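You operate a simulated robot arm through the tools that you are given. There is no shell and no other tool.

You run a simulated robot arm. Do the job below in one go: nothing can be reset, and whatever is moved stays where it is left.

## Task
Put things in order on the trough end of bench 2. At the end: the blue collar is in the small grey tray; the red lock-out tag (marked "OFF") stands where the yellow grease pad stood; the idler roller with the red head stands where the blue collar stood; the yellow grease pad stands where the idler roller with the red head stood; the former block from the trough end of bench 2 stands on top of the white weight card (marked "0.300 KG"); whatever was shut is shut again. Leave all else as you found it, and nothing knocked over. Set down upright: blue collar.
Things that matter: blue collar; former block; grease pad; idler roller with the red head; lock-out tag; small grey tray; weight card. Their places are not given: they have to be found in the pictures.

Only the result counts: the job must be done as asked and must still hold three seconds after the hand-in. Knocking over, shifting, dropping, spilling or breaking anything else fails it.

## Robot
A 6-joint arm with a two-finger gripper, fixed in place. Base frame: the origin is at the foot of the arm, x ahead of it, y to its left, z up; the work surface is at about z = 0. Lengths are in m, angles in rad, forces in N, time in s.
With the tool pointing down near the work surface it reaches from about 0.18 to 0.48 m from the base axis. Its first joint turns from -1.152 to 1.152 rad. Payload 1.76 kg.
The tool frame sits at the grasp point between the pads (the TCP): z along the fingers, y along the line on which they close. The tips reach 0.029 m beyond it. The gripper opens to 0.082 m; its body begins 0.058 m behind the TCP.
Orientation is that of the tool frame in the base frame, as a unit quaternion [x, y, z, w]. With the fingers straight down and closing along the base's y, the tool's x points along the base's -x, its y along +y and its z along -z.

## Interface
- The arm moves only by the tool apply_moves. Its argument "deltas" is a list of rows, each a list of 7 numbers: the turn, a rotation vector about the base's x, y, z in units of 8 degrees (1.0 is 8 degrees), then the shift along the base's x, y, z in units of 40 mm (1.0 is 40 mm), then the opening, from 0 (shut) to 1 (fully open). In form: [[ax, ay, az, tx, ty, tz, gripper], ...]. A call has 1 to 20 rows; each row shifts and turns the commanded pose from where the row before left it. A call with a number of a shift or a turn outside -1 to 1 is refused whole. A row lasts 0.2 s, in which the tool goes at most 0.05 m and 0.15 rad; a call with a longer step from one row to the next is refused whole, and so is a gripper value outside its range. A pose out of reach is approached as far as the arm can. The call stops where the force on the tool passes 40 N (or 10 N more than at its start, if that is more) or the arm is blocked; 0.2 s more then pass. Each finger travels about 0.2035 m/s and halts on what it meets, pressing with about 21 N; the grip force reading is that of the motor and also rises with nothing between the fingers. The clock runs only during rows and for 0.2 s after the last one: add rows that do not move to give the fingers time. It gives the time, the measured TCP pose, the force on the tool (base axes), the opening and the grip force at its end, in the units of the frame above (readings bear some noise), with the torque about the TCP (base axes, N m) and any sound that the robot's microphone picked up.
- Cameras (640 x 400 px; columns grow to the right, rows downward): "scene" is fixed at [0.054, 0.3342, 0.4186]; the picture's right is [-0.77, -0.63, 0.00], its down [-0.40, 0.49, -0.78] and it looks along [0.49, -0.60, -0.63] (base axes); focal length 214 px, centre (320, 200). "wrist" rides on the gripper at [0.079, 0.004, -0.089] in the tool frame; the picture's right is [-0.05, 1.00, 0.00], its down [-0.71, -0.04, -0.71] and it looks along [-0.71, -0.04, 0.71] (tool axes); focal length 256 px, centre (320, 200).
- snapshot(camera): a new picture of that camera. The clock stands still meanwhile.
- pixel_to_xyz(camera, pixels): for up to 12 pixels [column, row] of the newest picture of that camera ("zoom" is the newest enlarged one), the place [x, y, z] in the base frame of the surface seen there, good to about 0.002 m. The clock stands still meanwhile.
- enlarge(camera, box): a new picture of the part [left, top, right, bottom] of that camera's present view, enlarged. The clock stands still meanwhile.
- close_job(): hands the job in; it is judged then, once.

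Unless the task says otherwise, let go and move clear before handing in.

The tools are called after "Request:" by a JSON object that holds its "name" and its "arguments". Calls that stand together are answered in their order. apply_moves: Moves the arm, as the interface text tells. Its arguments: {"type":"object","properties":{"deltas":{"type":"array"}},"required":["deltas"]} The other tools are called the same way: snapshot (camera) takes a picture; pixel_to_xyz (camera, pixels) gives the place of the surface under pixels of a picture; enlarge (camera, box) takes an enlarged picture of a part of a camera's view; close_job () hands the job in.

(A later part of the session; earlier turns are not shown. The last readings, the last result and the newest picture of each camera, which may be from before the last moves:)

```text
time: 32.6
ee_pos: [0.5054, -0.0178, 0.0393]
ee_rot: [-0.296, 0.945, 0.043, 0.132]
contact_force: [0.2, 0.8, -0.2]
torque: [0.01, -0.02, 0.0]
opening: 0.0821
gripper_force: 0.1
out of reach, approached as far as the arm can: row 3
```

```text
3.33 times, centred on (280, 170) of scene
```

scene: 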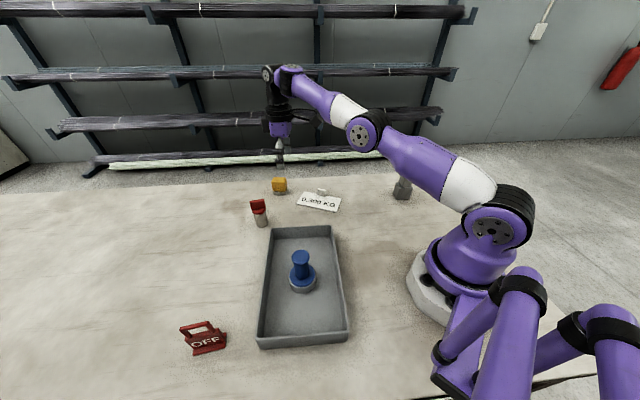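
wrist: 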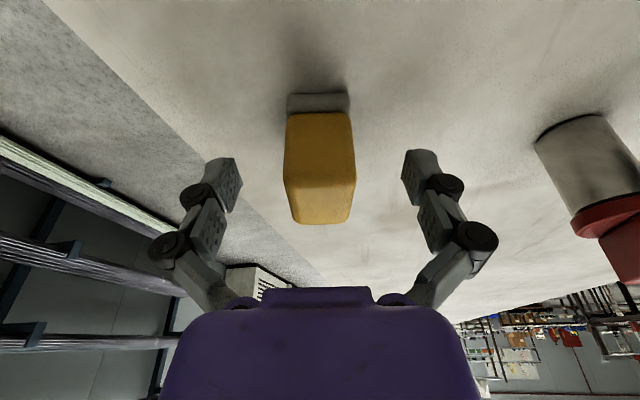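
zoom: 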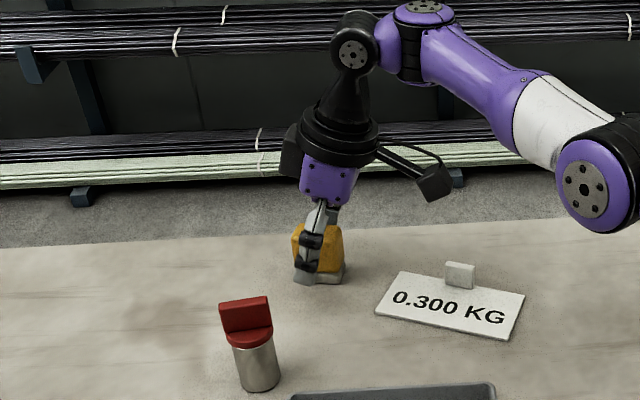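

The fingers straddle the pad at z=0.039, centred on it. Closing now and checking before I lift.

Request:
{"name": "apply_moves", "arguments": {"deltas": [[0, 0, 0, 0, 0, 0, 0], [0, 0, 0, 0, 0, 0, 0], [0, 0, 0, 0, 0, 0, 0]]}}

Request:
{"name": "snapshot", "arguments": {"camera": "wrist"}}

```text
time: 33.4
ee_pos: [0.505, -0.0185, 0.0413]
ee_rot: [-0.295, 0.945, 0.042, 0.132]
contact_force: [0.0, -0.7, 13.3]
torque: [-0.03, -0.09, -0.01]
opening: 0.0294
gripper_force: 21.4
```

```text
taken
```

wrist: 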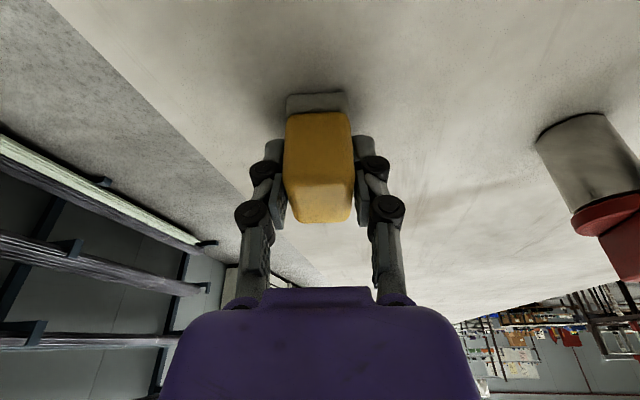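

The pad is gripped at 0.029. I'll lift gently, retracting a little to stay inside reach, and check that it hangs level.

Request:
{"name": "apply_moves", "arguments": {"deltas": [[0, 0, 0, 0, 0, 0.15, 0], [0, 0, 0, 0, 0, 0.3, 0], [0, 0, 0, -0.1, 0, 0.4, 0], [0, 0, 0, -0.3, 0, 0.4, 0], [0, 0, 0, 0, 0, 0, 0]]}}

Request:
{"name": "snapshot", "arguments": {"camera": "wrist"}}

Request:
{"name": "enlarge", "arguments": {"camera": "scene", "box": [210, 110, 350, 230]}}

```text
time: 34.6
ee_pos: [0.4895, -0.0177, 0.089]
ee_rot: [-0.296, 0.945, 0.041, 0.132]
contact_force: [-0.2, -0.5, -0.1]
torque: [0.02, 0.02, -0.01]
opening: 0.0293
gripper_force: 21.2
```

```text
taken
```

wrist: 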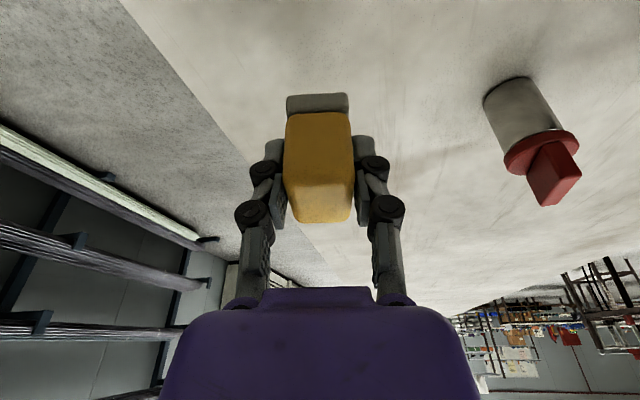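

```text
3.33 times, centred on (280, 170) of scene
```

zoom: 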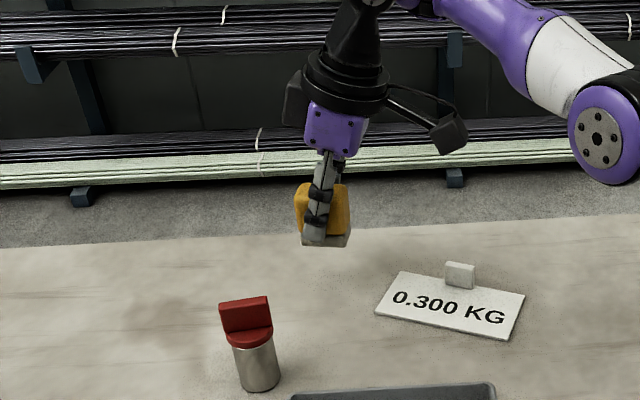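

The pad is held firmly in the same attitude as when it was gripped. I'll raise and retract, then go to the roller's old spot while yawing −64°, so the wrist camera housing stays away from the grey block.

Request:
{"name": "apply_moves", "arguments": {"deltas": [[0, 0, 0, -0.4, 0, 0.4, 0], [0, 0, 0, -0.4, 0, 0.4, 0], [0, 0, 0, -0.4, 0, 0.4, 0], [0, 0, -1, -0.427, -0.529, 0, 0], [0, 0, -1, -0.427, -0.529, 0, 0], [0, 0, -1, -0.427, -0.529, 0, 0], [0, 0, -1, -0.427, -0.529, 0, 0], [0, 0, -1, -0.427, -0.529, 0, 0], [0, 0, -1, -0.427, -0.529, 0, 0], [0, 0, -1, -0.427, -0.529, 0, 0], [0, 0, -1, -0.427, -0.529, 0, 0], [0, 0, 0, 0, 0, 0, 0]]}}

Request:
{"name": "snapshot", "arguments": {"camera": "wrist"}}

Request:
{"name": "snapshot", "arguments": {"camera": "scene"}}

```text
time: 37.2
ee_pos: [0.4132, -0.2149, 0.1704]
ee_rot: [0.251, 0.958, -0.036, 0.133]
contact_force: [-0.1, 0.0, -0.4]
torque: [0.0, 0.0, -0.02]
opening: 0.0296
gripper_force: 21.0
out of reach, approached as far as the arm can: row 2, 3, 4, 5, 6, 7, 8, 9, 10, 11
```

```text
taken
```

wrist: 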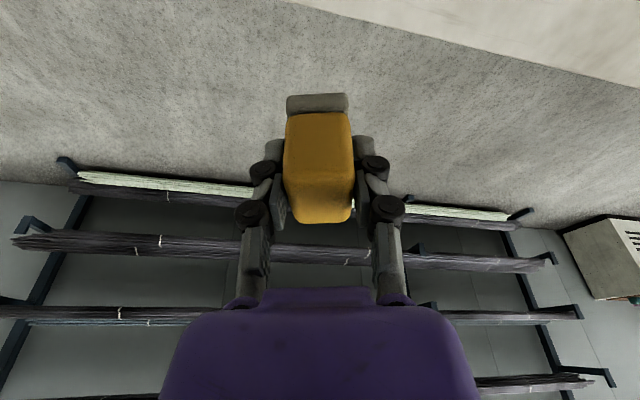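

```text
taken
```

scene: 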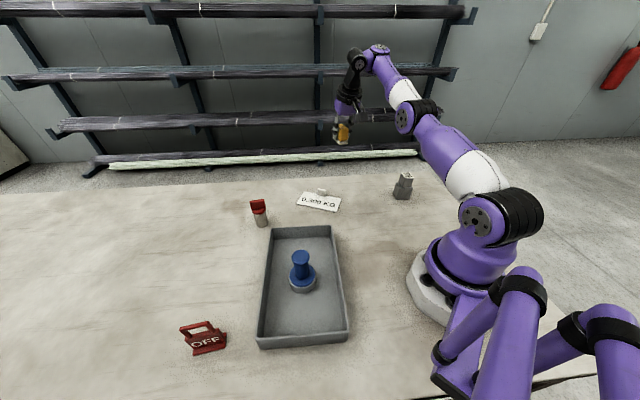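

Rows 2–11 hit the reach limit and the arm ended at (0.413,-0.215,0.170). The yaw is right and the pad is still held, well clear of everything. I'll pull inward to the target from here.

Request:
{"name": "apply_moves", "arguments": {"deltas": [[0, 0, 0, -0.5, 0.126, -0.15, 0], [0, 0, 0, -0.5, 0.126, -0.15, 0], [0, 0, 0, 0, 0, 0, 0]]}}

```text
time: 38.0
ee_pos: [0.412, -0.2193, 0.1716]
ee_rot: [0.251, 0.958, -0.035, 0.134]
contact_force: [-0.5, 0.0, -1.3]
torque: [0.01, 0.03, -0.02]
opening: 0.0294
gripper_force: 20.8
out of reach, approached as far as the arm can: row 1, 2
```

The readings barely changed and it still reports out of reach, so the arm seems stuck at a near-straight configuration. I'll try a small downward move with an inward pull and slightly more outward tilt to bend the elbow.

Request:
{"name": "apply_moves", "arguments": {"deltas": [[0, 0, 0, 0, 0, -0.4, 0], [0, 0, 0, 0, 0, 0, 0]]}}

Request:
{"name": "snapshot", "arguments": {"camera": "scene"}}

```text
time: 38.6
ee_pos: [0.416, -0.2208, 0.1561]
ee_rot: [0.251, 0.958, -0.035, 0.134]
contact_force: [-0.2, -0.5, -0.8]
torque: [-0.02, 0.01, -0.02]
opening: 0.0296
gripper_force: 20.7
out of reach, approached as far as the arm can: row 1
```

```text
taken
```

scene: 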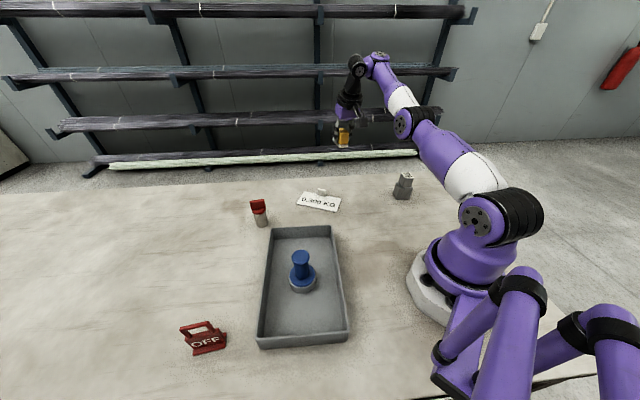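

The arm slid along its reach boundary with the elbow nearly straight. Tilting while pulling inward freed it earlier, so I'll do that again and undo the tilt once it is free.

Request:
{"name": "apply_moves", "arguments": {"deltas": [[-0.342, -0.61, 0, -0.6, 0.34, -0.3, 0], [-0.342, -0.61, 0, -0.6, 0.34, -0.3, 0], [0, 0, 0, 0, 0, 0, 0]]}}

```text
time: 39.4
ee_pos: [0.4203, -0.2271, 0.2267]
ee_rot: [0.246, 0.943, -0.054, 0.216]
contact_force: [-1.1, -0.1, -0.8]
torque: [0.04, 0.05, -0.01]
opening: 0.0293
gripper_force: 20.9
out of reach, approached as far as the arm can: row 1, 2
```

The wrist slid up the boundary at constant shoulder distance, so the elbow has likely passed straight onto its stop. I'll stretch outward and down to bring it through straight to the proper side, undoing the extra tilt as I go.

Request:
{"name": "apply_moves", "arguments": {"deltas": [[0.342, 0.61, 0, 0.5, -0.27, -0.7, 0], [0.342, 0.61, 0, 0.5, -0.27, -0.7, 0], [0, 0, 0, 0.2, -0.1, -0.8, 0], [0, 0, 0, 0, 0, 0, 0]]}}

Request:
{"name": "snapshot", "arguments": {"camera": "scene"}}

```text
time: 40.4
ee_pos: [0.4569, -0.2459, 0.1412]
ee_rot: [0.25, 0.958, -0.033, 0.135]
contact_force: [0.0, -0.4, -1.2]
torque: [0.01, -0.02, 0.0]
opening: 0.0294
gripper_force: 21.1
out of reach, approached as far as the arm can: row 2, 3
```

```text
taken
```

scene: 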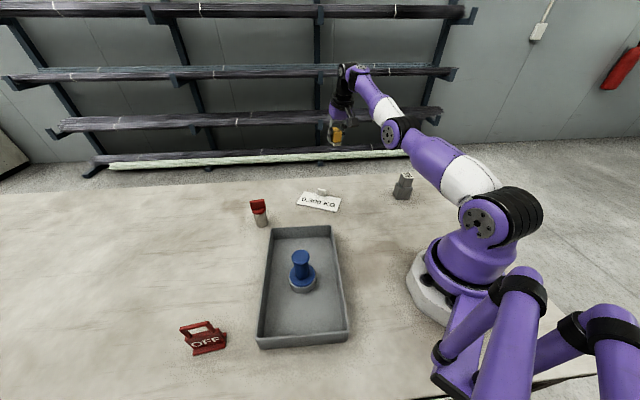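

Row 1 was reachable this time, and the tool is now stretched to (0.457,-0.246,0.141). I'll try an inward and downward move.

Request:
{"name": "apply_moves", "arguments": {"deltas": [[0, 0, 0, -0.4, 0.22, -0.4, 0], [0, 0, 0, -0.5, 0.27, -0.1, 0], [0, 0, 0, 0, 0, 0, 0]]}}

```text
time: 41.2
ee_pos: [0.4316, -0.2371, 0.1435]
ee_rot: [0.25, 0.959, -0.031, 0.133]
contact_force: [0.0, 0.3, 0.1]
torque: [-0.01, 0.01, 0.0]
opening: 0.0292
gripper_force: 20.7
out of reach, approached as far as the arm can: row 1, 2
```

It moved in but still reports out of reach. I'll look at the arm closely to understand which joint is limiting.

Request:
{"name": "enlarge", "arguments": {"camera": "scene", "box": [300, 30, 560, 260]}}

Request:
{"name": "snapshot", "arguments": {"camera": "wrist"}}

```text
1.74 times, centred on (430, 145) of scene
```

zoom: 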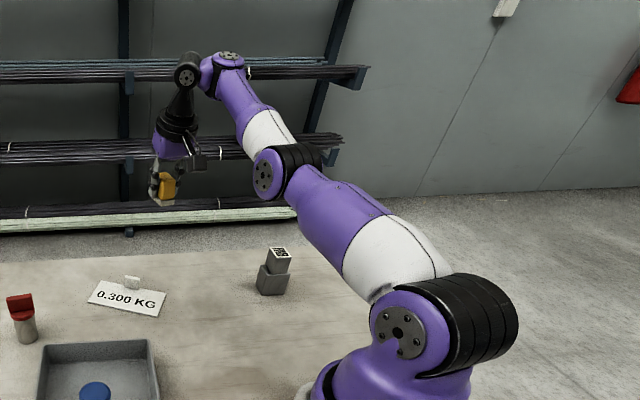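

```text
taken
```

wrist: 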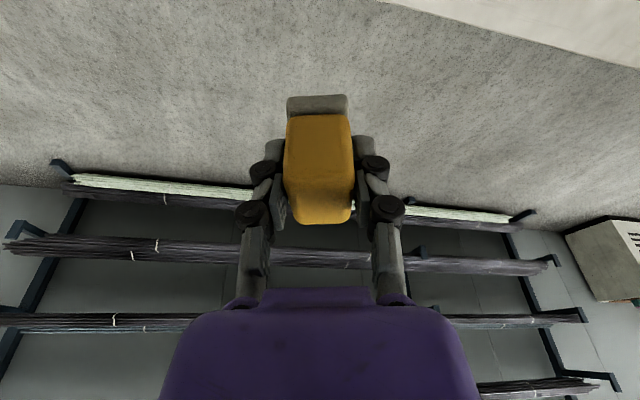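

The zoom confirms it: the forearm at (225,60)–(265,175) bends upward relative to the upper arm, so the elbow is on the wrong side against its stop. I'll stretch outward to straight, then pitch the tool inward about the wrist so the elbow bends down the proper way.

Request:
{"name": "apply_moves", "arguments": {"deltas": [[0, 0, 0, 0.6, -0.33, 0, 0], [0, 0, 0, 0.6, -0.33, 0, 0], [0.489, 0.872, 0, -0.55, 0.31, -0.16, 0], [0.489, 0.872, 0, -0.654, 0.367, -0.05, 0], [0.489, 0.872, 0, -0.654, 0.367, 0.05, 0], [0, 0, 0, 0, 0, 0, 0]]}}

Request:
{"name": "enlarge", "arguments": {"camera": "scene", "box": [300, 30, 560, 260]}}

```text
time: 42.6
ee_pos: [0.3848, -0.2058, 0.1362]
ee_rot: [0.252, 0.965, 0.018, -0.068]
contact_force: [-0.6, 0.6, -0.5]
torque: [-0.02, 0.0, 0.0]
opening: 0.0295
gripper_force: 21.3
out of reach, approached as far as the arm can: row 1, 2
```

```text
1.74 times, centred on (430, 145) of scene
```

zoom: 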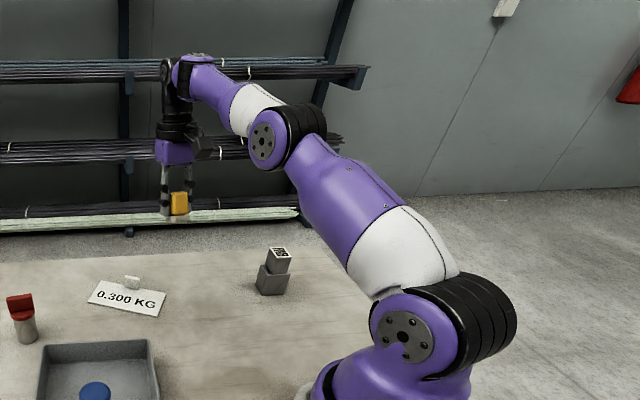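

The elbow is now bent the proper way (elbow at (265,140), forearm sloping down toward the wrist), and the last rows were reached. I'll retract to above the roller's old spot and restore the grasp tilt with three −8° turns.

Request:
{"name": "apply_moves", "arguments": {"deltas": [[0, 0, 0, -0.657, 0.148, 0, 0], [0, 0, 0, -0.657, 0.148, 0, 0], [0, 0, 0, -0.657, 0.148, 0, 0], [-0.489, -0.872, 0, 0, 0, 0, 0], [-0.489, -0.872, 0, 0, 0, 0, 0], [-0.489, -0.872, 0, 0, 0, 0, 0], [0, 0, 0, 0, 0, 0, 0]]}}

Request:
{"name": "snapshot", "arguments": {"camera": "wrist"}}

Request:
{"name": "snapshot", "arguments": {"camera": "scene"}}

```text
time: 44.2
ee_pos: [0.3055, -0.1873, 0.1366]
ee_rot: [0.251, 0.958, -0.036, 0.136]
contact_force: [0.1, -0.3, -0.6]
torque: [0.0, 0.0, 0.03]
opening: 0.0294
gripper_force: 21.0
```

```text
taken
```

wrist: 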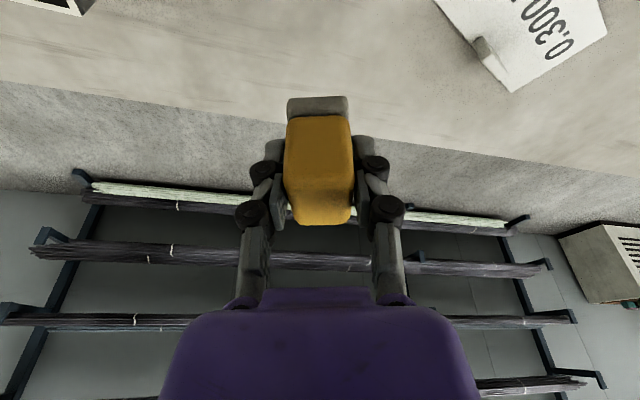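

```text
taken
```

scene: 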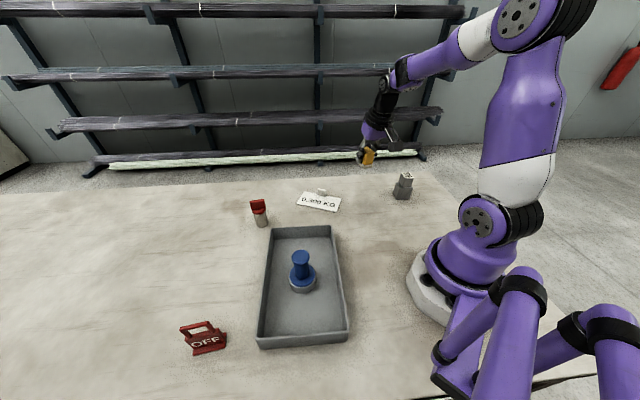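

Recovered: the TCP is at (0.3055,-0.1873,0.137) with the grasp tilt restored and the pad held as before. Descending towards the table.

Request:
{"name": "apply_moves", "arguments": {"deltas": [[0, 0, 0, 0, 0, -0.8, 0], [0, 0, 0, 0, 0, -0.7, 0], [0, 0, 0, 0, 0, -0.5, 0], [0, 0, 0, 0, 0, -0.2, 0], [0, 0, 0, 0, 0, 0, 0]]}}

Request:
{"name": "enlarge", "arguments": {"camera": "scene", "box": [300, 110, 440, 230]}}

```text
time: 45.4
ee_pos: [0.3041, -0.1875, 0.0507]
ee_rot: [0.251, 0.958, -0.035, 0.133]
contact_force: [-0.3, 0.3, -1.2]
torque: [0.01, 0.0, 0.0]
opening: 0.0294
gripper_force: 21.2
```

```text
3.33 times, centred on (370, 170) of scene
```

zoom: 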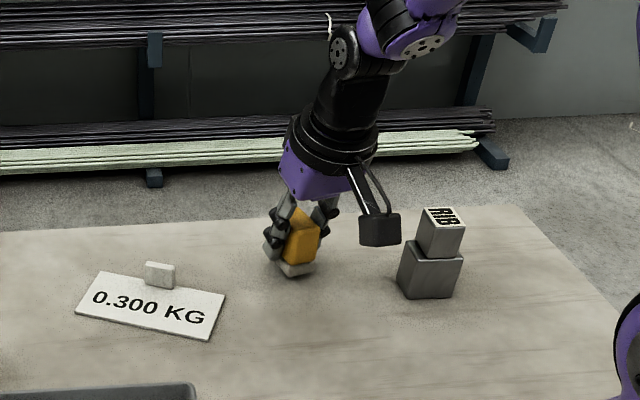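

The pad is about 1 cm above the table, and the camera housing is clear of the grey block. I'll lower in small steps until contact.

Request:
{"name": "apply_moves", "arguments": {"deltas": [[0, 0, 0, 0, 0, -0.1, 0], [0, 0, 0, 0, 0, -0.06, 0], [0, 0, 0, 0, 0, 0, 0]]}}

```text
time: 46.2
ee_pos: [0.3046, -0.1876, 0.0422]
ee_rot: [0.25, 0.958, -0.035, 0.134]
contact_force: [-0.2, -0.1, -0.6]
torque: [0.0, -0.02, -0.04]
opening: 0.0296
gripper_force: 21.2
```

Request:
{"name": "apply_moves", "arguments": {"deltas": [[0, 0, 0, 0, 0, -0.035, 0], [0, 0, 0, 0, 0, -0.03, 0], [0, 0, 0, 0, 0, 0, 0]]}}

Request:
{"name": "enlarge", "arguments": {"camera": "scene", "box": [320, 140, 420, 220]}}

```text
time: 47.0
ee_pos: [0.3046, -0.1891, 0.0386]
ee_rot: [0.251, 0.958, -0.035, 0.137]
contact_force: [0.1, 2.3, 15.4]
torque: [0.02, -0.11, 0.04]
opening: 0.0296
gripper_force: 21.2
```

```text
5.00 times, centred on (370, 180) of scene
```

zoom: 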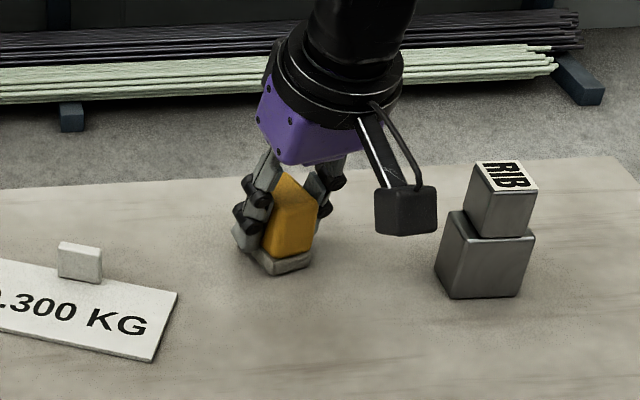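

The pad touched down with 15 N at z=0.0386. I'll ease up 1 mm, open, and rise vertically.

Request:
{"name": "apply_moves", "arguments": {"deltas": [[0, 0, 0, 0, 0, 0.03, 0], [0, 0, 0, 0, 0, 0, 0.5], [0, 0, 0, 0, 0, 0, 0.7], [0, 0, 0, 0, 0, 0, 0.8], [0, 0, 0, 0, 0, 0.3, 0.8], [0, 0, 0, 0, 0, 0.6, 0.8], [0, 0, 0, 0, 0, 0.9, 1], [0, 0, 0, 0, 0, 0.9, 1], [0, 0, 0, 0, 0, 0, 1]]}}

Request:
{"name": "snapshot", "arguments": {"camera": "wrist"}}

Request:
{"name": "enlarge", "arguments": {"camera": "scene", "box": [320, 140, 420, 220]}}

```text
time: 49.0
ee_pos: [0.305, -0.1891, 0.1485]
ee_rot: [0.251, 0.958, -0.035, 0.135]
contact_force: [-0.8, 0.9, 0.0]
torque: [0.0, 0.02, -0.01]
opening: 0.0821
gripper_force: 0.0
```

```text
taken
```

wrist: 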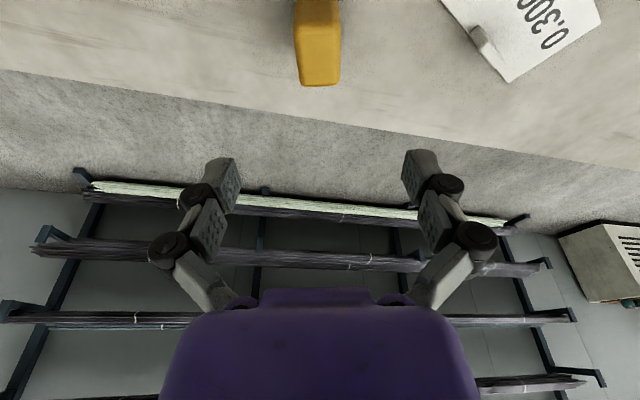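

```text
5.00 times, centred on (370, 180) of scene
```

zoom: 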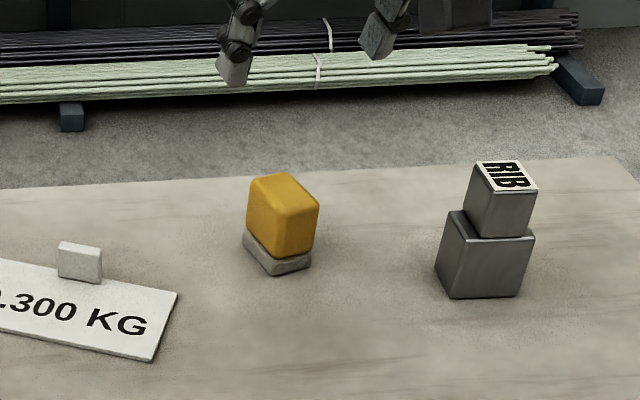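

The yellow pad stands upright at the roller's old place. I'll verify its position, then plan the tag pick.

Request:
{"name": "pixel_to_xyz", "arguments": {"camera": "zoom", "pixels": [[244, 242], [272, 273], [311, 266], [255, 185], [283, 178], [316, 205], [275, 248], [475, 165], [510, 162], [536, 188], [500, 192], [440, 265]]}}

Request:
{"name": "apply_moves", "arguments": {"deltas": [[0, 0, 0.743, -0.048, 0.964, 0.1, 1], [0, 0, 0.743, -0.048, 0.964, 0.1, 1], [0, 0, 0.743, -0.048, 0.964, 0, 1], [0, 0, 0.743, -0.048, 0.964, 0, 1], [0, 0, 0.743, -0.048, 0.964, 0, 1], [0, 0, 0.743, -0.048, 0.964, 0, 1], [0, 0, 0.743, -0.048, 0.964, 0, 1], [0, 0, 0.743, -0.048, 0.964, 0, 1], [0, 0, 0.743, -0.048, 0.964, 0, 1], [0, 0, 0.743, -0.048, 0.964, 0, 1], [0, 0, 0.743, -0.048, 0.964, 0, 1], [0, 0, 0.743, -0.048, 0.964, 0, 1], [0, 0, 0.743, -0.048, 0.6, 0, 1], [0, 0, 0.743, -0.048, 0.4, 0, 1], [0, 0, 0, 0, 0, 0, 1]]}}

Request:
{"name": "snapshot", "arguments": {"camera": "wrist"}}

Request:
{"name": "snapshot", "arguments": {"camera": "scene"}}

```text
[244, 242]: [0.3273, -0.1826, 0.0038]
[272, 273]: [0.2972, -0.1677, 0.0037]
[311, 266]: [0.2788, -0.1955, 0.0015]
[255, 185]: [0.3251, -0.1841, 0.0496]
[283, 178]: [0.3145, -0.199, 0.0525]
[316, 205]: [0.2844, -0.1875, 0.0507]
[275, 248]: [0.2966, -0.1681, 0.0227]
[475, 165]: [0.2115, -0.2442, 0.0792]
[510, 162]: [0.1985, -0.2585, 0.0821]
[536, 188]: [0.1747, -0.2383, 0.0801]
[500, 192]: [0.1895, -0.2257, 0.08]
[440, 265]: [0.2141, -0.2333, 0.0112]
```

```text
time: 52.2
ee_pos: [0.2786, 0.3173, 0.156]
ee_rot: [-0.45, 0.882, 0.063, 0.125]
contact_force: [0.4, 0.1, -0.4]
torque: [0.0, -0.01, 0.0]
opening: 0.0819
gripper_force: 0.1
```

```text
taken
```

wrist: 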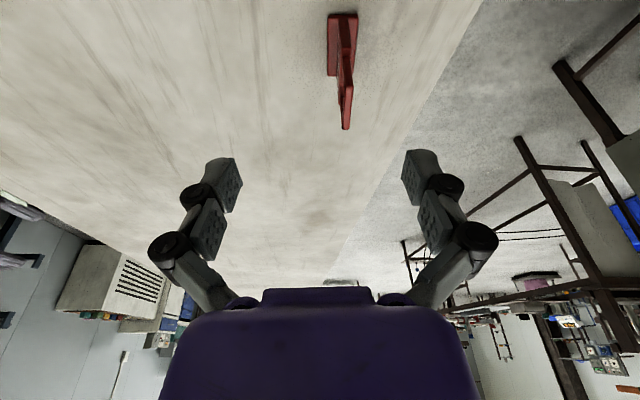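

```text
taken
```

scene: 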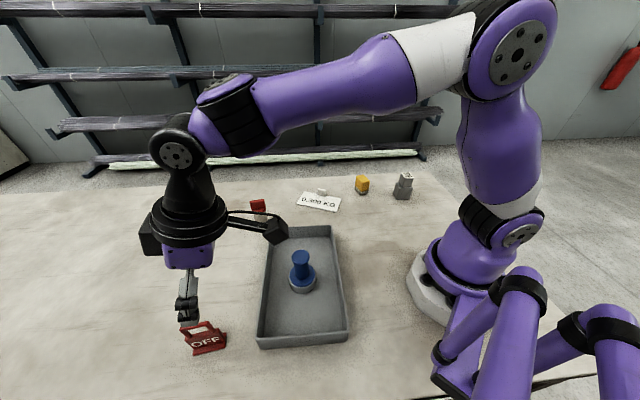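

The pad's centre measures about (0.303,-0.189), matching the roller's old spot. The tag appears at (343,70) in the wrist view with its handle bar nearly parallel to the fingers, so I'll enlarge and measure it.

Request:
{"name": "enlarge", "arguments": {"camera": "wrist", "box": [264, 0, 424, 140]}}

```text
2.86 times, centred on (344, 70) of wrist
```

zoom: 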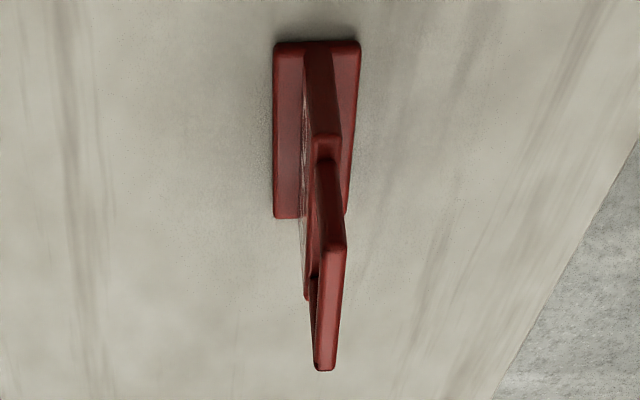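

Request:
{"name": "pixel_to_xyz", "arguments": {"camera": "zoom", "pixels": [[334, 258], [326, 362], [330, 310], [325, 140], [316, 60], [278, 46], [356, 46], [276, 212], [345, 210], [328, 175], [342, 255], [322, 258]]}}

```text
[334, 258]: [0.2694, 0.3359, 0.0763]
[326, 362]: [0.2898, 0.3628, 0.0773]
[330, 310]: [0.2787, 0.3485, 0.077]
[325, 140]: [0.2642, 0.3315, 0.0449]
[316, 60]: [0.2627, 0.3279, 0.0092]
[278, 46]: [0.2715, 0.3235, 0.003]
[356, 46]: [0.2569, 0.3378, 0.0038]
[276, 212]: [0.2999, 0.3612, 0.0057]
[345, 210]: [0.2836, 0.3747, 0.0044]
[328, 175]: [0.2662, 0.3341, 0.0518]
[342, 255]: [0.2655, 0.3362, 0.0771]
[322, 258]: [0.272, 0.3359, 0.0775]
```

The tag's centre is at (0.278,0.3494) with its bar at about 53.3°, and my yaw is 54.1°. I'll add 4° of outward tilt, move over the bar's centre, and descend to z≈0.079.

Request:
{"name": "apply_moves", "arguments": {"deltas": [[0.404, -0.295, 0, 0, 0.4, 0, 1], [0, 0, -0.09, 0.015, 0.405, 0, 1], [0, 0, 0, 0, 0, -0.7, 1], [0, 0, 0, 0, 0, -0.5, 1], [0, 0, 0, 0, 0, -0.3, 1], [0, 0, 0, 0, 0, 0, 1]]}}

Request:
{"name": "snapshot", "arguments": {"camera": "wrist"}}

Request:
{"name": "enlarge", "arguments": {"camera": "scene", "box": [130, 250, 290, 370]}}

```text
time: 53.6
ee_pos: [0.2769, 0.348, 0.0941]
ee_rot: [-0.441, 0.881, 0.078, 0.155]
contact_force: [0.2, 0.0, 0.4]
torque: [0.0, 0.0, -0.04]
opening: 0.0819
gripper_force: 0.1
```

```text
taken
```

wrist: 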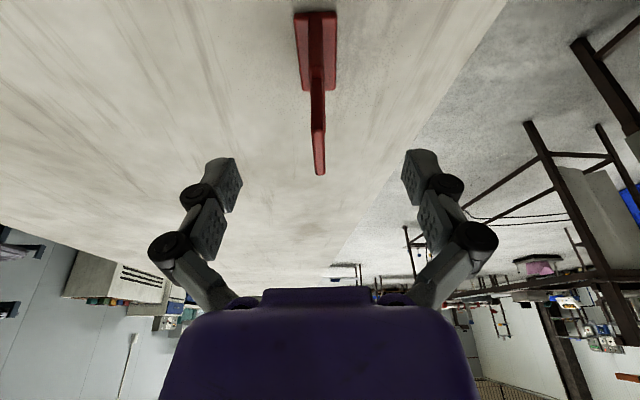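

```text
3.33 times, centred on (210, 310) of scene
```

zoom: 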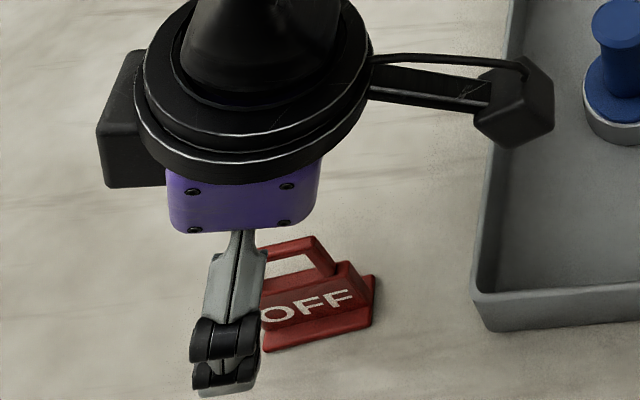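

The bar is centred between the fingers at column ~318. Descending the last 15 mm and closing.

Request:
{"name": "apply_moves", "arguments": {"deltas": [[0, 0, 0, 0.03, 0.04, -0.25, 1], [0, 0, 0, 0, 0, -0.13, 1], [0, 0, 0, 0, 0, 0, 0.5], [0, 0, 0, 0, 0, 0, 0], [0, 0, 0, 0, 0, 0, 0], [0, 0, 0, 0, 0, 0, 0]]}}

Request:
{"name": "snapshot", "arguments": {"camera": "wrist"}}

Request:
{"name": "enlarge", "arguments": {"camera": "scene", "box": [130, 250, 290, 370]}}

```text
time: 55.0
ee_pos: [0.2806, 0.3492, 0.0803]
ee_rot: [-0.44, 0.881, 0.078, 0.156]
contact_force: [1.0, 1.4, 6.4]
torque: [0.2, -0.2, -0.03]
opening: 0.0061
gripper_force: 21.2
```

```text
taken
```

wrist: 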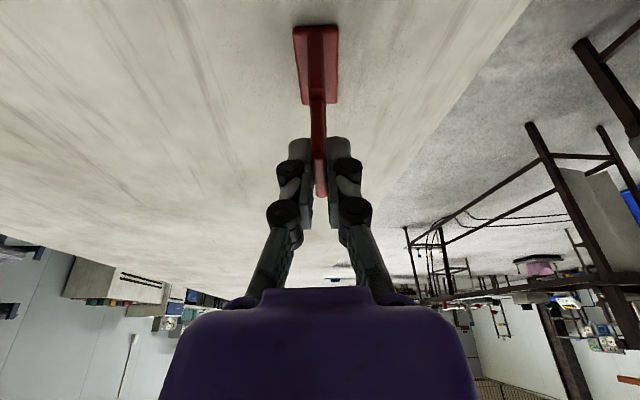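

```text
3.33 times, centred on (210, 310) of scene
```

zoom: 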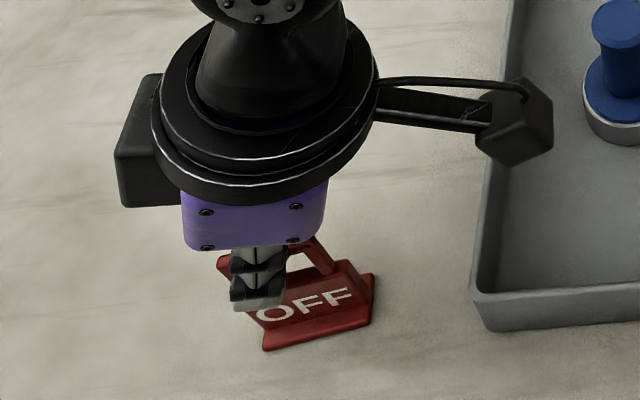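

The bar is gripped at 6 mm opening near its centre. Lifting gently to check the tag stays level.

Request:
{"name": "apply_moves", "arguments": {"deltas": [[0, 0, 0, 0, 0, 0.15, 0], [0, 0, 0, 0, 0, 0.3, 0], [0, 0, 0, 0, 0, 0.4, 0], [0, 0, 0, 0, 0, 0, 0], [0, 0, 0, 0, 0, 0, 0]]}}

Request:
{"name": "snapshot", "arguments": {"camera": "wrist"}}

Request:
{"name": "enlarge", "arguments": {"camera": "scene", "box": [130, 250, 290, 370]}}

```text
time: 56.2
ee_pos: [0.2798, 0.3485, 0.114]
ee_rot: [-0.44, 0.881, 0.078, 0.155]
contact_force: [-0.3, 0.9, -1.1]
torque: [0.01, 0.02, 0.0]
opening: 0.0059
gripper_force: 21.0
```

```text
taken
```

wrist: 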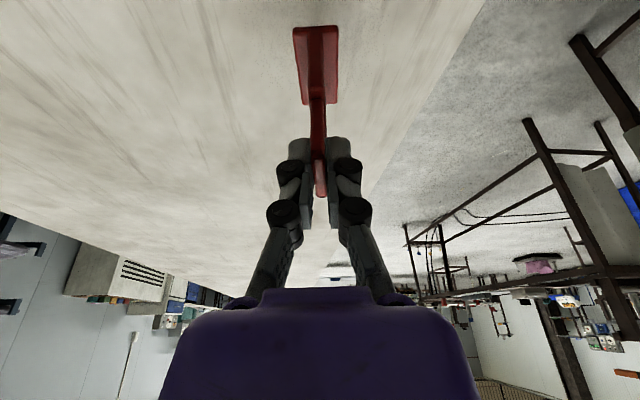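

```text
3.33 times, centred on (210, 310) of scene
```

zoom: 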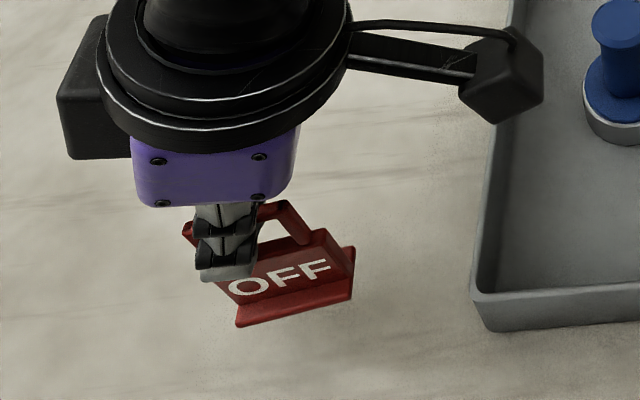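

The tag hangs level with no slip. I'll lift to z≈0.19 and carry it around over the tray to about (0.42,-0.015), yawing −55° so the bar points radially.

Request:
{"name": "apply_moves", "arguments": {"deltas": [[0, 0, 0, 0, 0, 0.95, 0], [0, 0, 0, 0, 0, 0.95, 0], [0, 0, -0.586, 0.267, -0.781, 0, 0], [0, 0, -0.586, 0.267, -0.781, 0, 0], [0, 0, -0.586, 0.267, -0.781, 0, 0], [0, 0, -0.586, 0.267, -0.781, 0, 0], [0, 0, -0.586, 0.267, -0.781, 0, 0], [0, 0, -0.586, 0.267, -0.781, 0, 0], [0, 0, -0.558, 0.317, -0.733, 0, 0], [0, 0, -0.558, 0.317, -0.733, 0, 0], [0, 0, -0.558, 0.317, -0.733, 0, 0], [0, 0, -0.558, 0.317, -0.733, 0, 0], [0, 0, -0.558, 0.317, -0.733, 0, 0], [0, 0, -0.558, 0.317, -0.733, 0, 0], [0, 0, 0, 0, 0, 0, 0]]}}

Request:
{"name": "snapshot", "arguments": {"camera": "wrist"}}

Request:
{"name": "snapshot", "arguments": {"camera": "scene"}}

```text
time: 59.4
ee_pos: [0.4211, -0.0151, 0.1919]
ee_rot: [0.015, 0.985, -0.002, 0.174]
contact_force: [-0.3, -0.9, -0.9]
torque: [0.01, 0.01, -0.02]
opening: 0.0062
gripper_force: 21.0
```

```text
taken
```

wrist: 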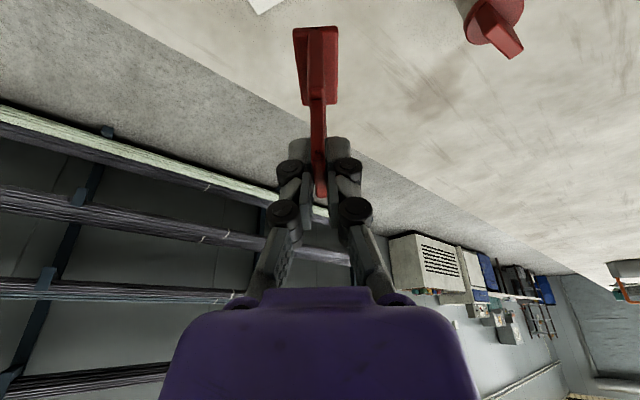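

```text
taken
```

scene: 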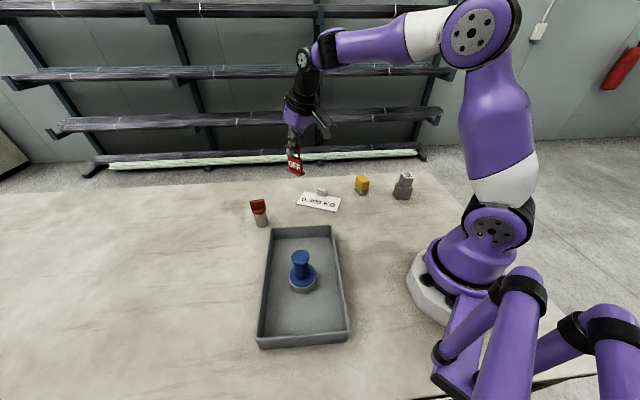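

The tag is held level and the elbow is well bent. I'll move outward and down toward (0.503,-0.017), stopping at z≈0.12.

Request:
{"name": "apply_moves", "arguments": {"deltas": [[0, 0, 0, 0.4, 0, -0.5, 0], [0, 0, 0, 0.4, 0, -0.5, 0], [0, 0, 0, 0.4, 0, -0.4, 0], [0, 0, 0, 0.4, -0.02, -0.2, 0], [0, 0, 0, 0.46, -0.02, -0.2, 0], [0, 0, 0, 0, 0, 0, 0]]}}

Request:
{"name": "snapshot", "arguments": {"camera": "wrist"}}

Request:
{"name": "enlarge", "arguments": {"camera": "scene", "box": [210, 110, 350, 230]}}

```text
time: 60.8
ee_pos: [0.5023, -0.0153, 0.1185]
ee_rot: [0.016, 0.985, -0.003, 0.174]
contact_force: [-0.1, 0.5, -0.1]
torque: [0.01, 0.01, -0.01]
opening: 0.0058
gripper_force: 21.0
```

```text
taken
```

wrist: 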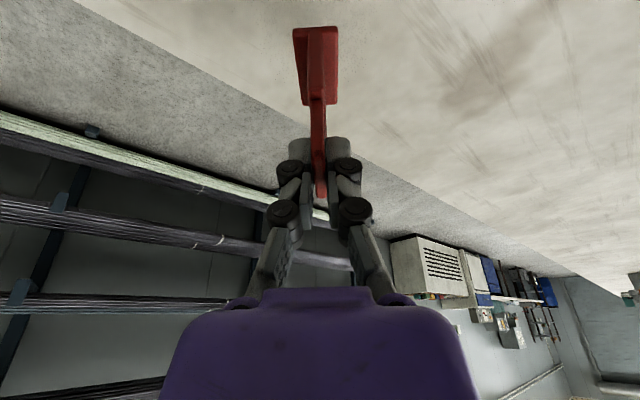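

```text
3.33 times, centred on (280, 170) of scene
```

zoom: 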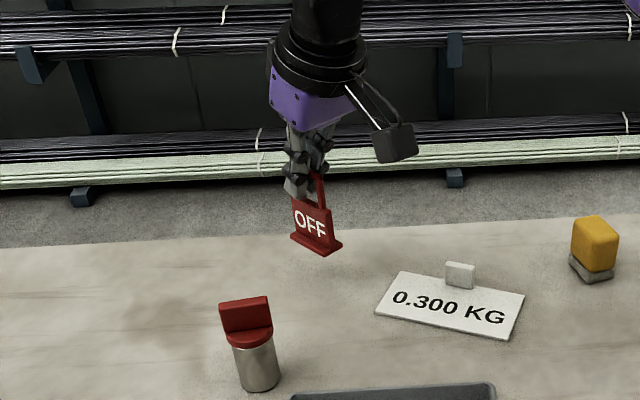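

The tag is above the pad's old spot at (0.502,-0.015). Before lowering, I'll check where the table edge lies relative to the tag's footprint.

Request:
{"name": "pixel_to_xyz", "arguments": {"camera": "zoom", "pixels": [[230, 238], [270, 236], [350, 232], [390, 230], [270, 245], [350, 240], [300, 245], [330, 250], [318, 240], [310, 262], [290, 237], [340, 243]]}}

Request:
{"name": "pixel_to_xyz", "arguments": {"camera": "wrist", "pixels": [[250, 95], [270, 105], [230, 80], [200, 65], [360, 140], [380, 155], [296, 30], [335, 30], [303, 100], [337, 100], [316, 60], [320, 190]]}}

```text
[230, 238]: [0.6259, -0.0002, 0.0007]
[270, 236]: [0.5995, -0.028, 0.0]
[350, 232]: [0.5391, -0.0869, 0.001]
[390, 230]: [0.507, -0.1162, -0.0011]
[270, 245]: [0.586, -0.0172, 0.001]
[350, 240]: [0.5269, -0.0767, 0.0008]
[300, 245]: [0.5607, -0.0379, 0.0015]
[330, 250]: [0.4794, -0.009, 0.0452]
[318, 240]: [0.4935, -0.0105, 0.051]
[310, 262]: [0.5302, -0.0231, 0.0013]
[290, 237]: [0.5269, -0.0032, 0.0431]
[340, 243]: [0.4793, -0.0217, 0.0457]
```

```text
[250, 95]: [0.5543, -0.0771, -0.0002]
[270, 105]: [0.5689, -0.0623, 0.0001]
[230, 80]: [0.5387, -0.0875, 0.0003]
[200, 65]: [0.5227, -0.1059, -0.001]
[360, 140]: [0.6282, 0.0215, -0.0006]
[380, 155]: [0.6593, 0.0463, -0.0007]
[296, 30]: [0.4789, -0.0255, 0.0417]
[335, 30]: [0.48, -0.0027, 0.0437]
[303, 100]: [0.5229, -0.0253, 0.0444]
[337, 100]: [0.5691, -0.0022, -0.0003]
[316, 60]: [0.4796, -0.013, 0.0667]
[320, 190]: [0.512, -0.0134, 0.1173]
```

The table extends to x≈0.6 here and the tag's base is level, centred at (0.502,-0.014). I'll shift −3 mm in y and lower towards the surface.

Request:
{"name": "apply_moves", "arguments": {"deltas": [[0, 0, 0, 0.02, -0.07, -0.4, 0], [0, 0, 0, 0, 0, -0.3, 0], [0, 0, 0, 0, 0, -0.12, 0], [0, 0, 0, 0, 0, 0, 0]]}}

```text
time: 61.8
ee_pos: [0.5027, -0.0176, 0.0859]
ee_rot: [0.016, 0.985, -0.002, 0.174]
contact_force: [-0.1, -0.5, -0.3]
torque: [-0.01, -0.01, 0.03]
opening: 0.0061
gripper_force: 20.9
```

Request:
{"name": "apply_moves", "arguments": {"deltas": [[0, 0, 0, 0, 0, -0.06, 0], [0, 0, 0, 0, 0, -0.05, 0], [0, 0, 0, 0, 0, -0.04, 0], [0, 0, 0, 0, 0, 0, 0]]}}

Request:
{"name": "enlarge", "arguments": {"camera": "scene", "box": [230, 140, 330, 220]}}

```text
time: 62.8
ee_pos: [0.5044, -0.0182, 0.0798]
ee_rot: [0.016, 0.984, -0.003, 0.176]
contact_force: [-2.5, -0.5, 9.4]
torque: [-0.02, -0.01, -0.03]
opening: 0.006
gripper_force: 20.9
```

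```text
5.00 times, centred on (280, 180) of scene
```

zoom: 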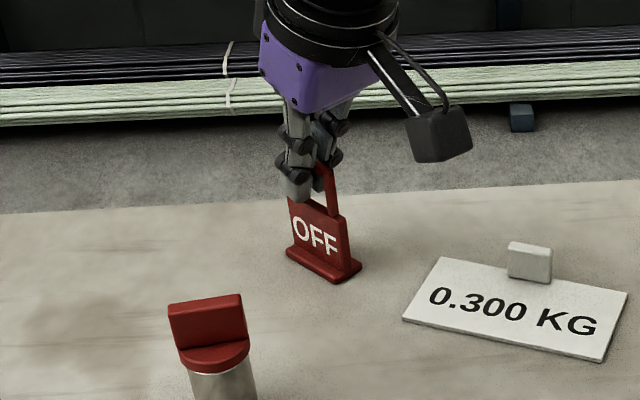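

The tag's base is flat on the table with 9 N of contact at z=0.0798. I'll open, rise straight up, then retract inward while within reach.

Request:
{"name": "apply_moves", "arguments": {"deltas": [[0, 0, 0, 0, 0, 0.02, 0.15], [0, 0, 0, 0, 0, 0, 0.4], [0, 0, 0, 0, 0, 0, 0.6], [0, 0, 0, 0, 0, 0, 0.6], [0, 0, 0, 0, 0, 0.3, 0.6], [0, 0, 0, 0, 0, 0.5, 0.6], [0, 0, 0, 0, 0, 0.3, 0.6], [0, 0, 0, -0.4, 0, 0.2, 0.6], [0, 0, 0, -0.6, 0, 0.3, 0.6], [0, 0, 0, -0.6, 0, 0.3, 0.6], [0, 0, 0, 0, 0, 0, 0.6]]}}

Request:
{"name": "snapshot", "arguments": {"camera": "wrist"}}

Request:
{"name": "enlarge", "arguments": {"camera": "scene", "box": [210, 130, 370, 240]}}

```text
time: 65.2
ee_pos: [0.4365, -0.0193, 0.1568]
ee_rot: [0.016, 0.985, -0.002, 0.173]
contact_force: [-0.7, 0.4, 0.5]
torque: [-0.01, 0.0, -0.02]
opening: 0.0491
gripper_force: 0.0
```

```text
taken
```

wrist: 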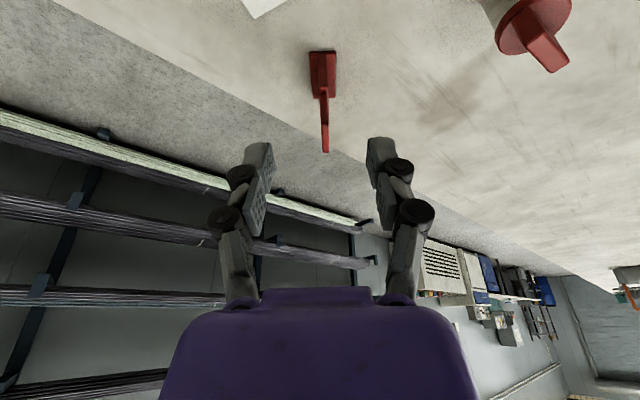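

```text
3.64 times, centred on (290, 185) of scene
```

zoom: 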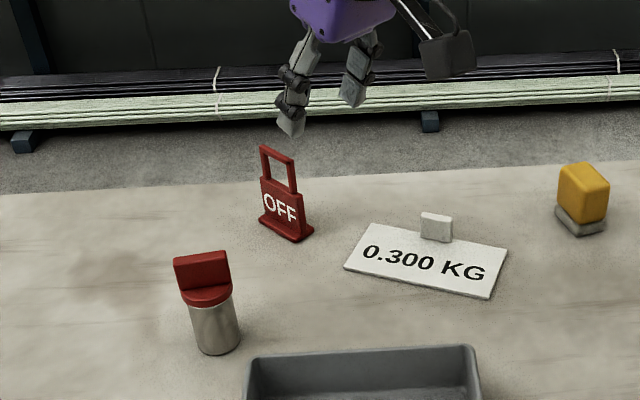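

The tag stands where the pad was. Next is the grey block: I'll retract, undo the tilt, yaw to about −47°, and go above the block near (0.194,-0.2435) for a close look.

Request:
{"name": "pixel_to_xyz", "arguments": {"camera": "zoom", "pixels": [[260, 222], [297, 242], [313, 232], [278, 225], [265, 150], [295, 168], [193, 300], [237, 348], [215, 335], [345, 268], [490, 297], [507, 248]]}}

Request:
{"name": "apply_moves", "arguments": {"deltas": [[0, 0, 0, -0.674, -0.624, 0, 0.8], [0.027, 0.829, 0, -0.674, -0.624, 0.05, 0.8], [0.027, 0.829, 0, -0.674, -0.624, 0.05, 1], [0.027, 0.829, 0, -0.674, -0.624, 0.05, 1], [0, 0, -0.935, -0.674, -0.624, 0.05, 1], [0, 0, -0.935, -0.674, -0.624, 0, 1], [0, 0, -0.935, -0.674, -0.624, 0, 1], [0, 0, -0.935, -0.674, -0.624, 0, 1], [0, 0, -0.935, -0.674, -0.624, 0, 1], [0, 0, -0.935, 0, 0, 0, 1], [0, 0, 0, 0, 0, 0, 1]]}}

Request:
{"name": "snapshot", "arguments": {"camera": "wrist"}}

Request:
{"name": "snapshot", "arguments": {"camera": "scene"}}

```text
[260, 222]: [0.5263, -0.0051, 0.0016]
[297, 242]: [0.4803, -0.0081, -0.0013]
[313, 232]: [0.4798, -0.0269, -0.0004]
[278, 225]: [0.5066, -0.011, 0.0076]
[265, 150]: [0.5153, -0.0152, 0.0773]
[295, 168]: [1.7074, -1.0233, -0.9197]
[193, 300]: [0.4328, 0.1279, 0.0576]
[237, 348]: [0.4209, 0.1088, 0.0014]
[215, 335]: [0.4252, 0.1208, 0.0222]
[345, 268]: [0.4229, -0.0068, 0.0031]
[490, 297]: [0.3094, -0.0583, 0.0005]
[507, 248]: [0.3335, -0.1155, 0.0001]
```

```text
time: 67.6
ee_pos: [0.1956, -0.2445, 0.1649]
ee_rot: [0.396, 0.918, 0.0, 0.001]
contact_force: [0.3, 0.5, 0.1]
torque: [0.02, -0.05, -0.04]
opening: 0.082
gripper_force: 0.0
```

```text
taken
```

wrist: 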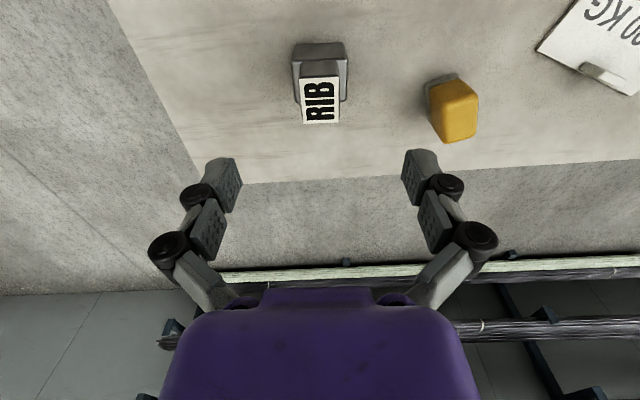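

```text
taken
```

scene: 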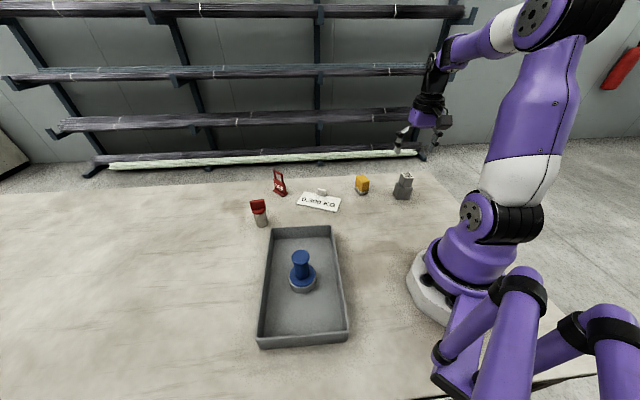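

The tag's base centre measures about (0.503,-0.016), which is right. The block appears at (320,85) in the wrist view, nicely aligned with the fingers, so I'll enlarge it to measure.

Request:
{"name": "enlarge", "arguments": {"camera": "wrist", "box": [264, 20, 380, 140]}}

```text
3.33 times, centred on (322, 80) of wrist
```

zoom: 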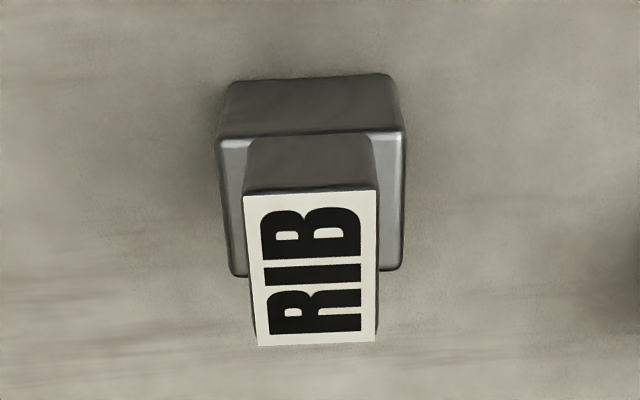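

Request:
{"name": "pixel_to_xyz", "arguments": {"camera": "zoom", "pixels": [[247, 200], [373, 195], [371, 338], [261, 342], [222, 145], [402, 136], [237, 270], [397, 264], [230, 88], [392, 80], [312, 268], [312, 160]]}}

```text
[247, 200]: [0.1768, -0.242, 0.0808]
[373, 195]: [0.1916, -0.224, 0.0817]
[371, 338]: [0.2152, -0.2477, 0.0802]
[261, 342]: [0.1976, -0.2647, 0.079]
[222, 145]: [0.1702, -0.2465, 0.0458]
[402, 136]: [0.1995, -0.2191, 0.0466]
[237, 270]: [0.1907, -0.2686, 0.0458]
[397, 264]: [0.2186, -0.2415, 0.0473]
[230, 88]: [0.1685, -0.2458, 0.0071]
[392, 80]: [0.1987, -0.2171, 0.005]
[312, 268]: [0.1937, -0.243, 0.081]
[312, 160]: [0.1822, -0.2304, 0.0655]
```

The block's centre is (0.195,-0.244). Its upper part is about 0.025 m across the fingers and flush the other way, the lower shelf is at z=0.046, and the yaw matches the tool. I'll descend to z≈0.083 so the tips stay above the shelf.

Request:
{"name": "apply_moves", "arguments": {"deltas": [[0, 0, 0, 0, 0.01, -0.8, 1], [0, 0, 0, 0, 0, -0.7, 1], [0, 0, 0, 0, 0, -0.4, 1], [0, 0, 0, 0, 0, -0.15, 1], [0, 0, 0, 0, 0, 0, 1]]}}

Request:
{"name": "snapshot", "arguments": {"camera": "wrist"}}

Request:
{"name": "enlarge", "arguments": {"camera": "scene", "box": [340, 120, 460, 220]}}

```text
time: 68.8
ee_pos: [0.1977, -0.2435, 0.083]
ee_rot: [0.396, 0.918, 0.0, 0.001]
contact_force: [0.2, 1.4, 0.1]
torque: [0.02, -0.01, 0.01]
opening: 0.0819
gripper_force: 0.1
```

```text
taken
```

wrist: 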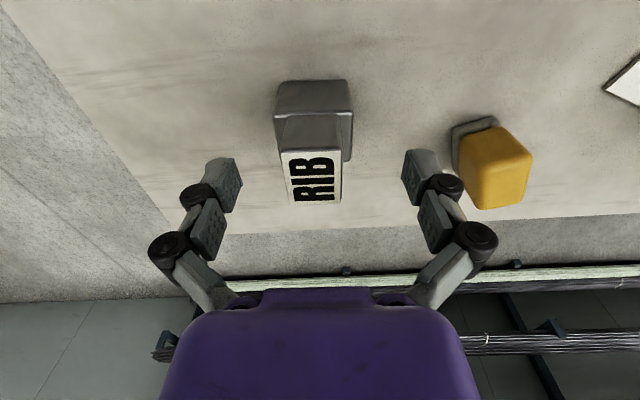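

```text
4.00 times, centred on (400, 170) of scene
```

zoom: 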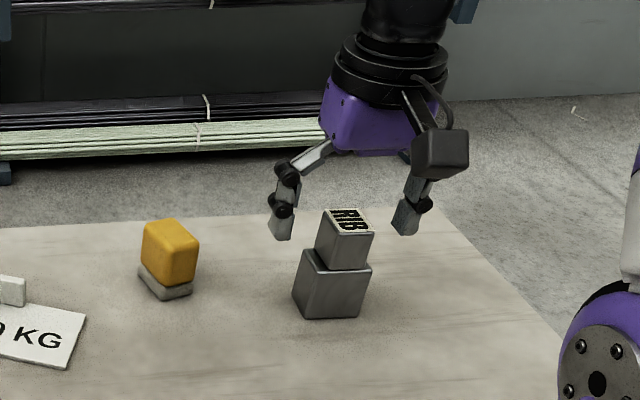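

The block is about 2.5 mm off centre between the fingers, at column ~311. I'll correct that and close on the upper part.

Request:
{"name": "apply_moves", "arguments": {"deltas": [[0, 0, 0, -0.05, -0.045, 0, 1], [0, 0, 0, 0, 0, 0, 0.6], [0, 0, 0, 0, 0, 0, 0], [0, 0, 0, 0, 0, 0, 0], [0, 0, 0, 0, 0, 0, 0]]}}

Request:
{"name": "snapshot", "arguments": {"camera": "wrist"}}

Request:
{"name": "enlarge", "arguments": {"camera": "scene", "box": [340, 120, 460, 220]}}

```text
time: 70.0
ee_pos: [0.1956, -0.2456, 0.084]
ee_rot: [0.396, 0.918, -0.001, 0.003]
contact_force: [-0.7, -2.1, 11.5]
torque: [-0.01, 0.11, 0.04]
opening: 0.0278
gripper_force: 20.9
```

```text
taken
```

wrist: 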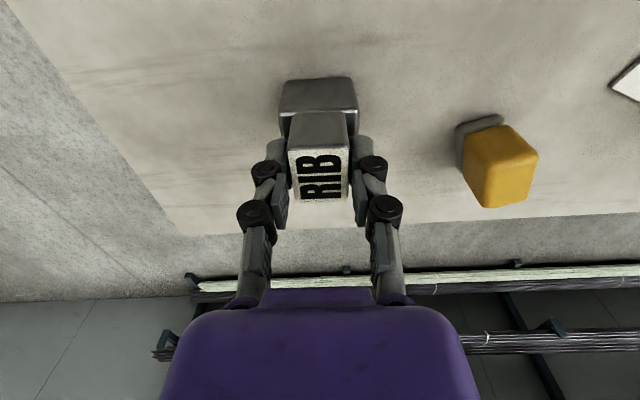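

```text
4.00 times, centred on (400, 170) of scene
```

zoom: 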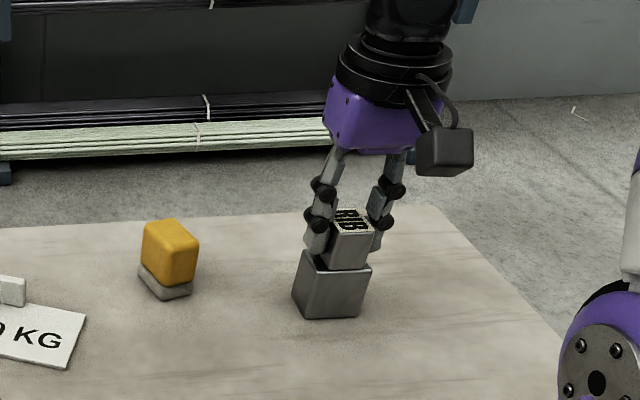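

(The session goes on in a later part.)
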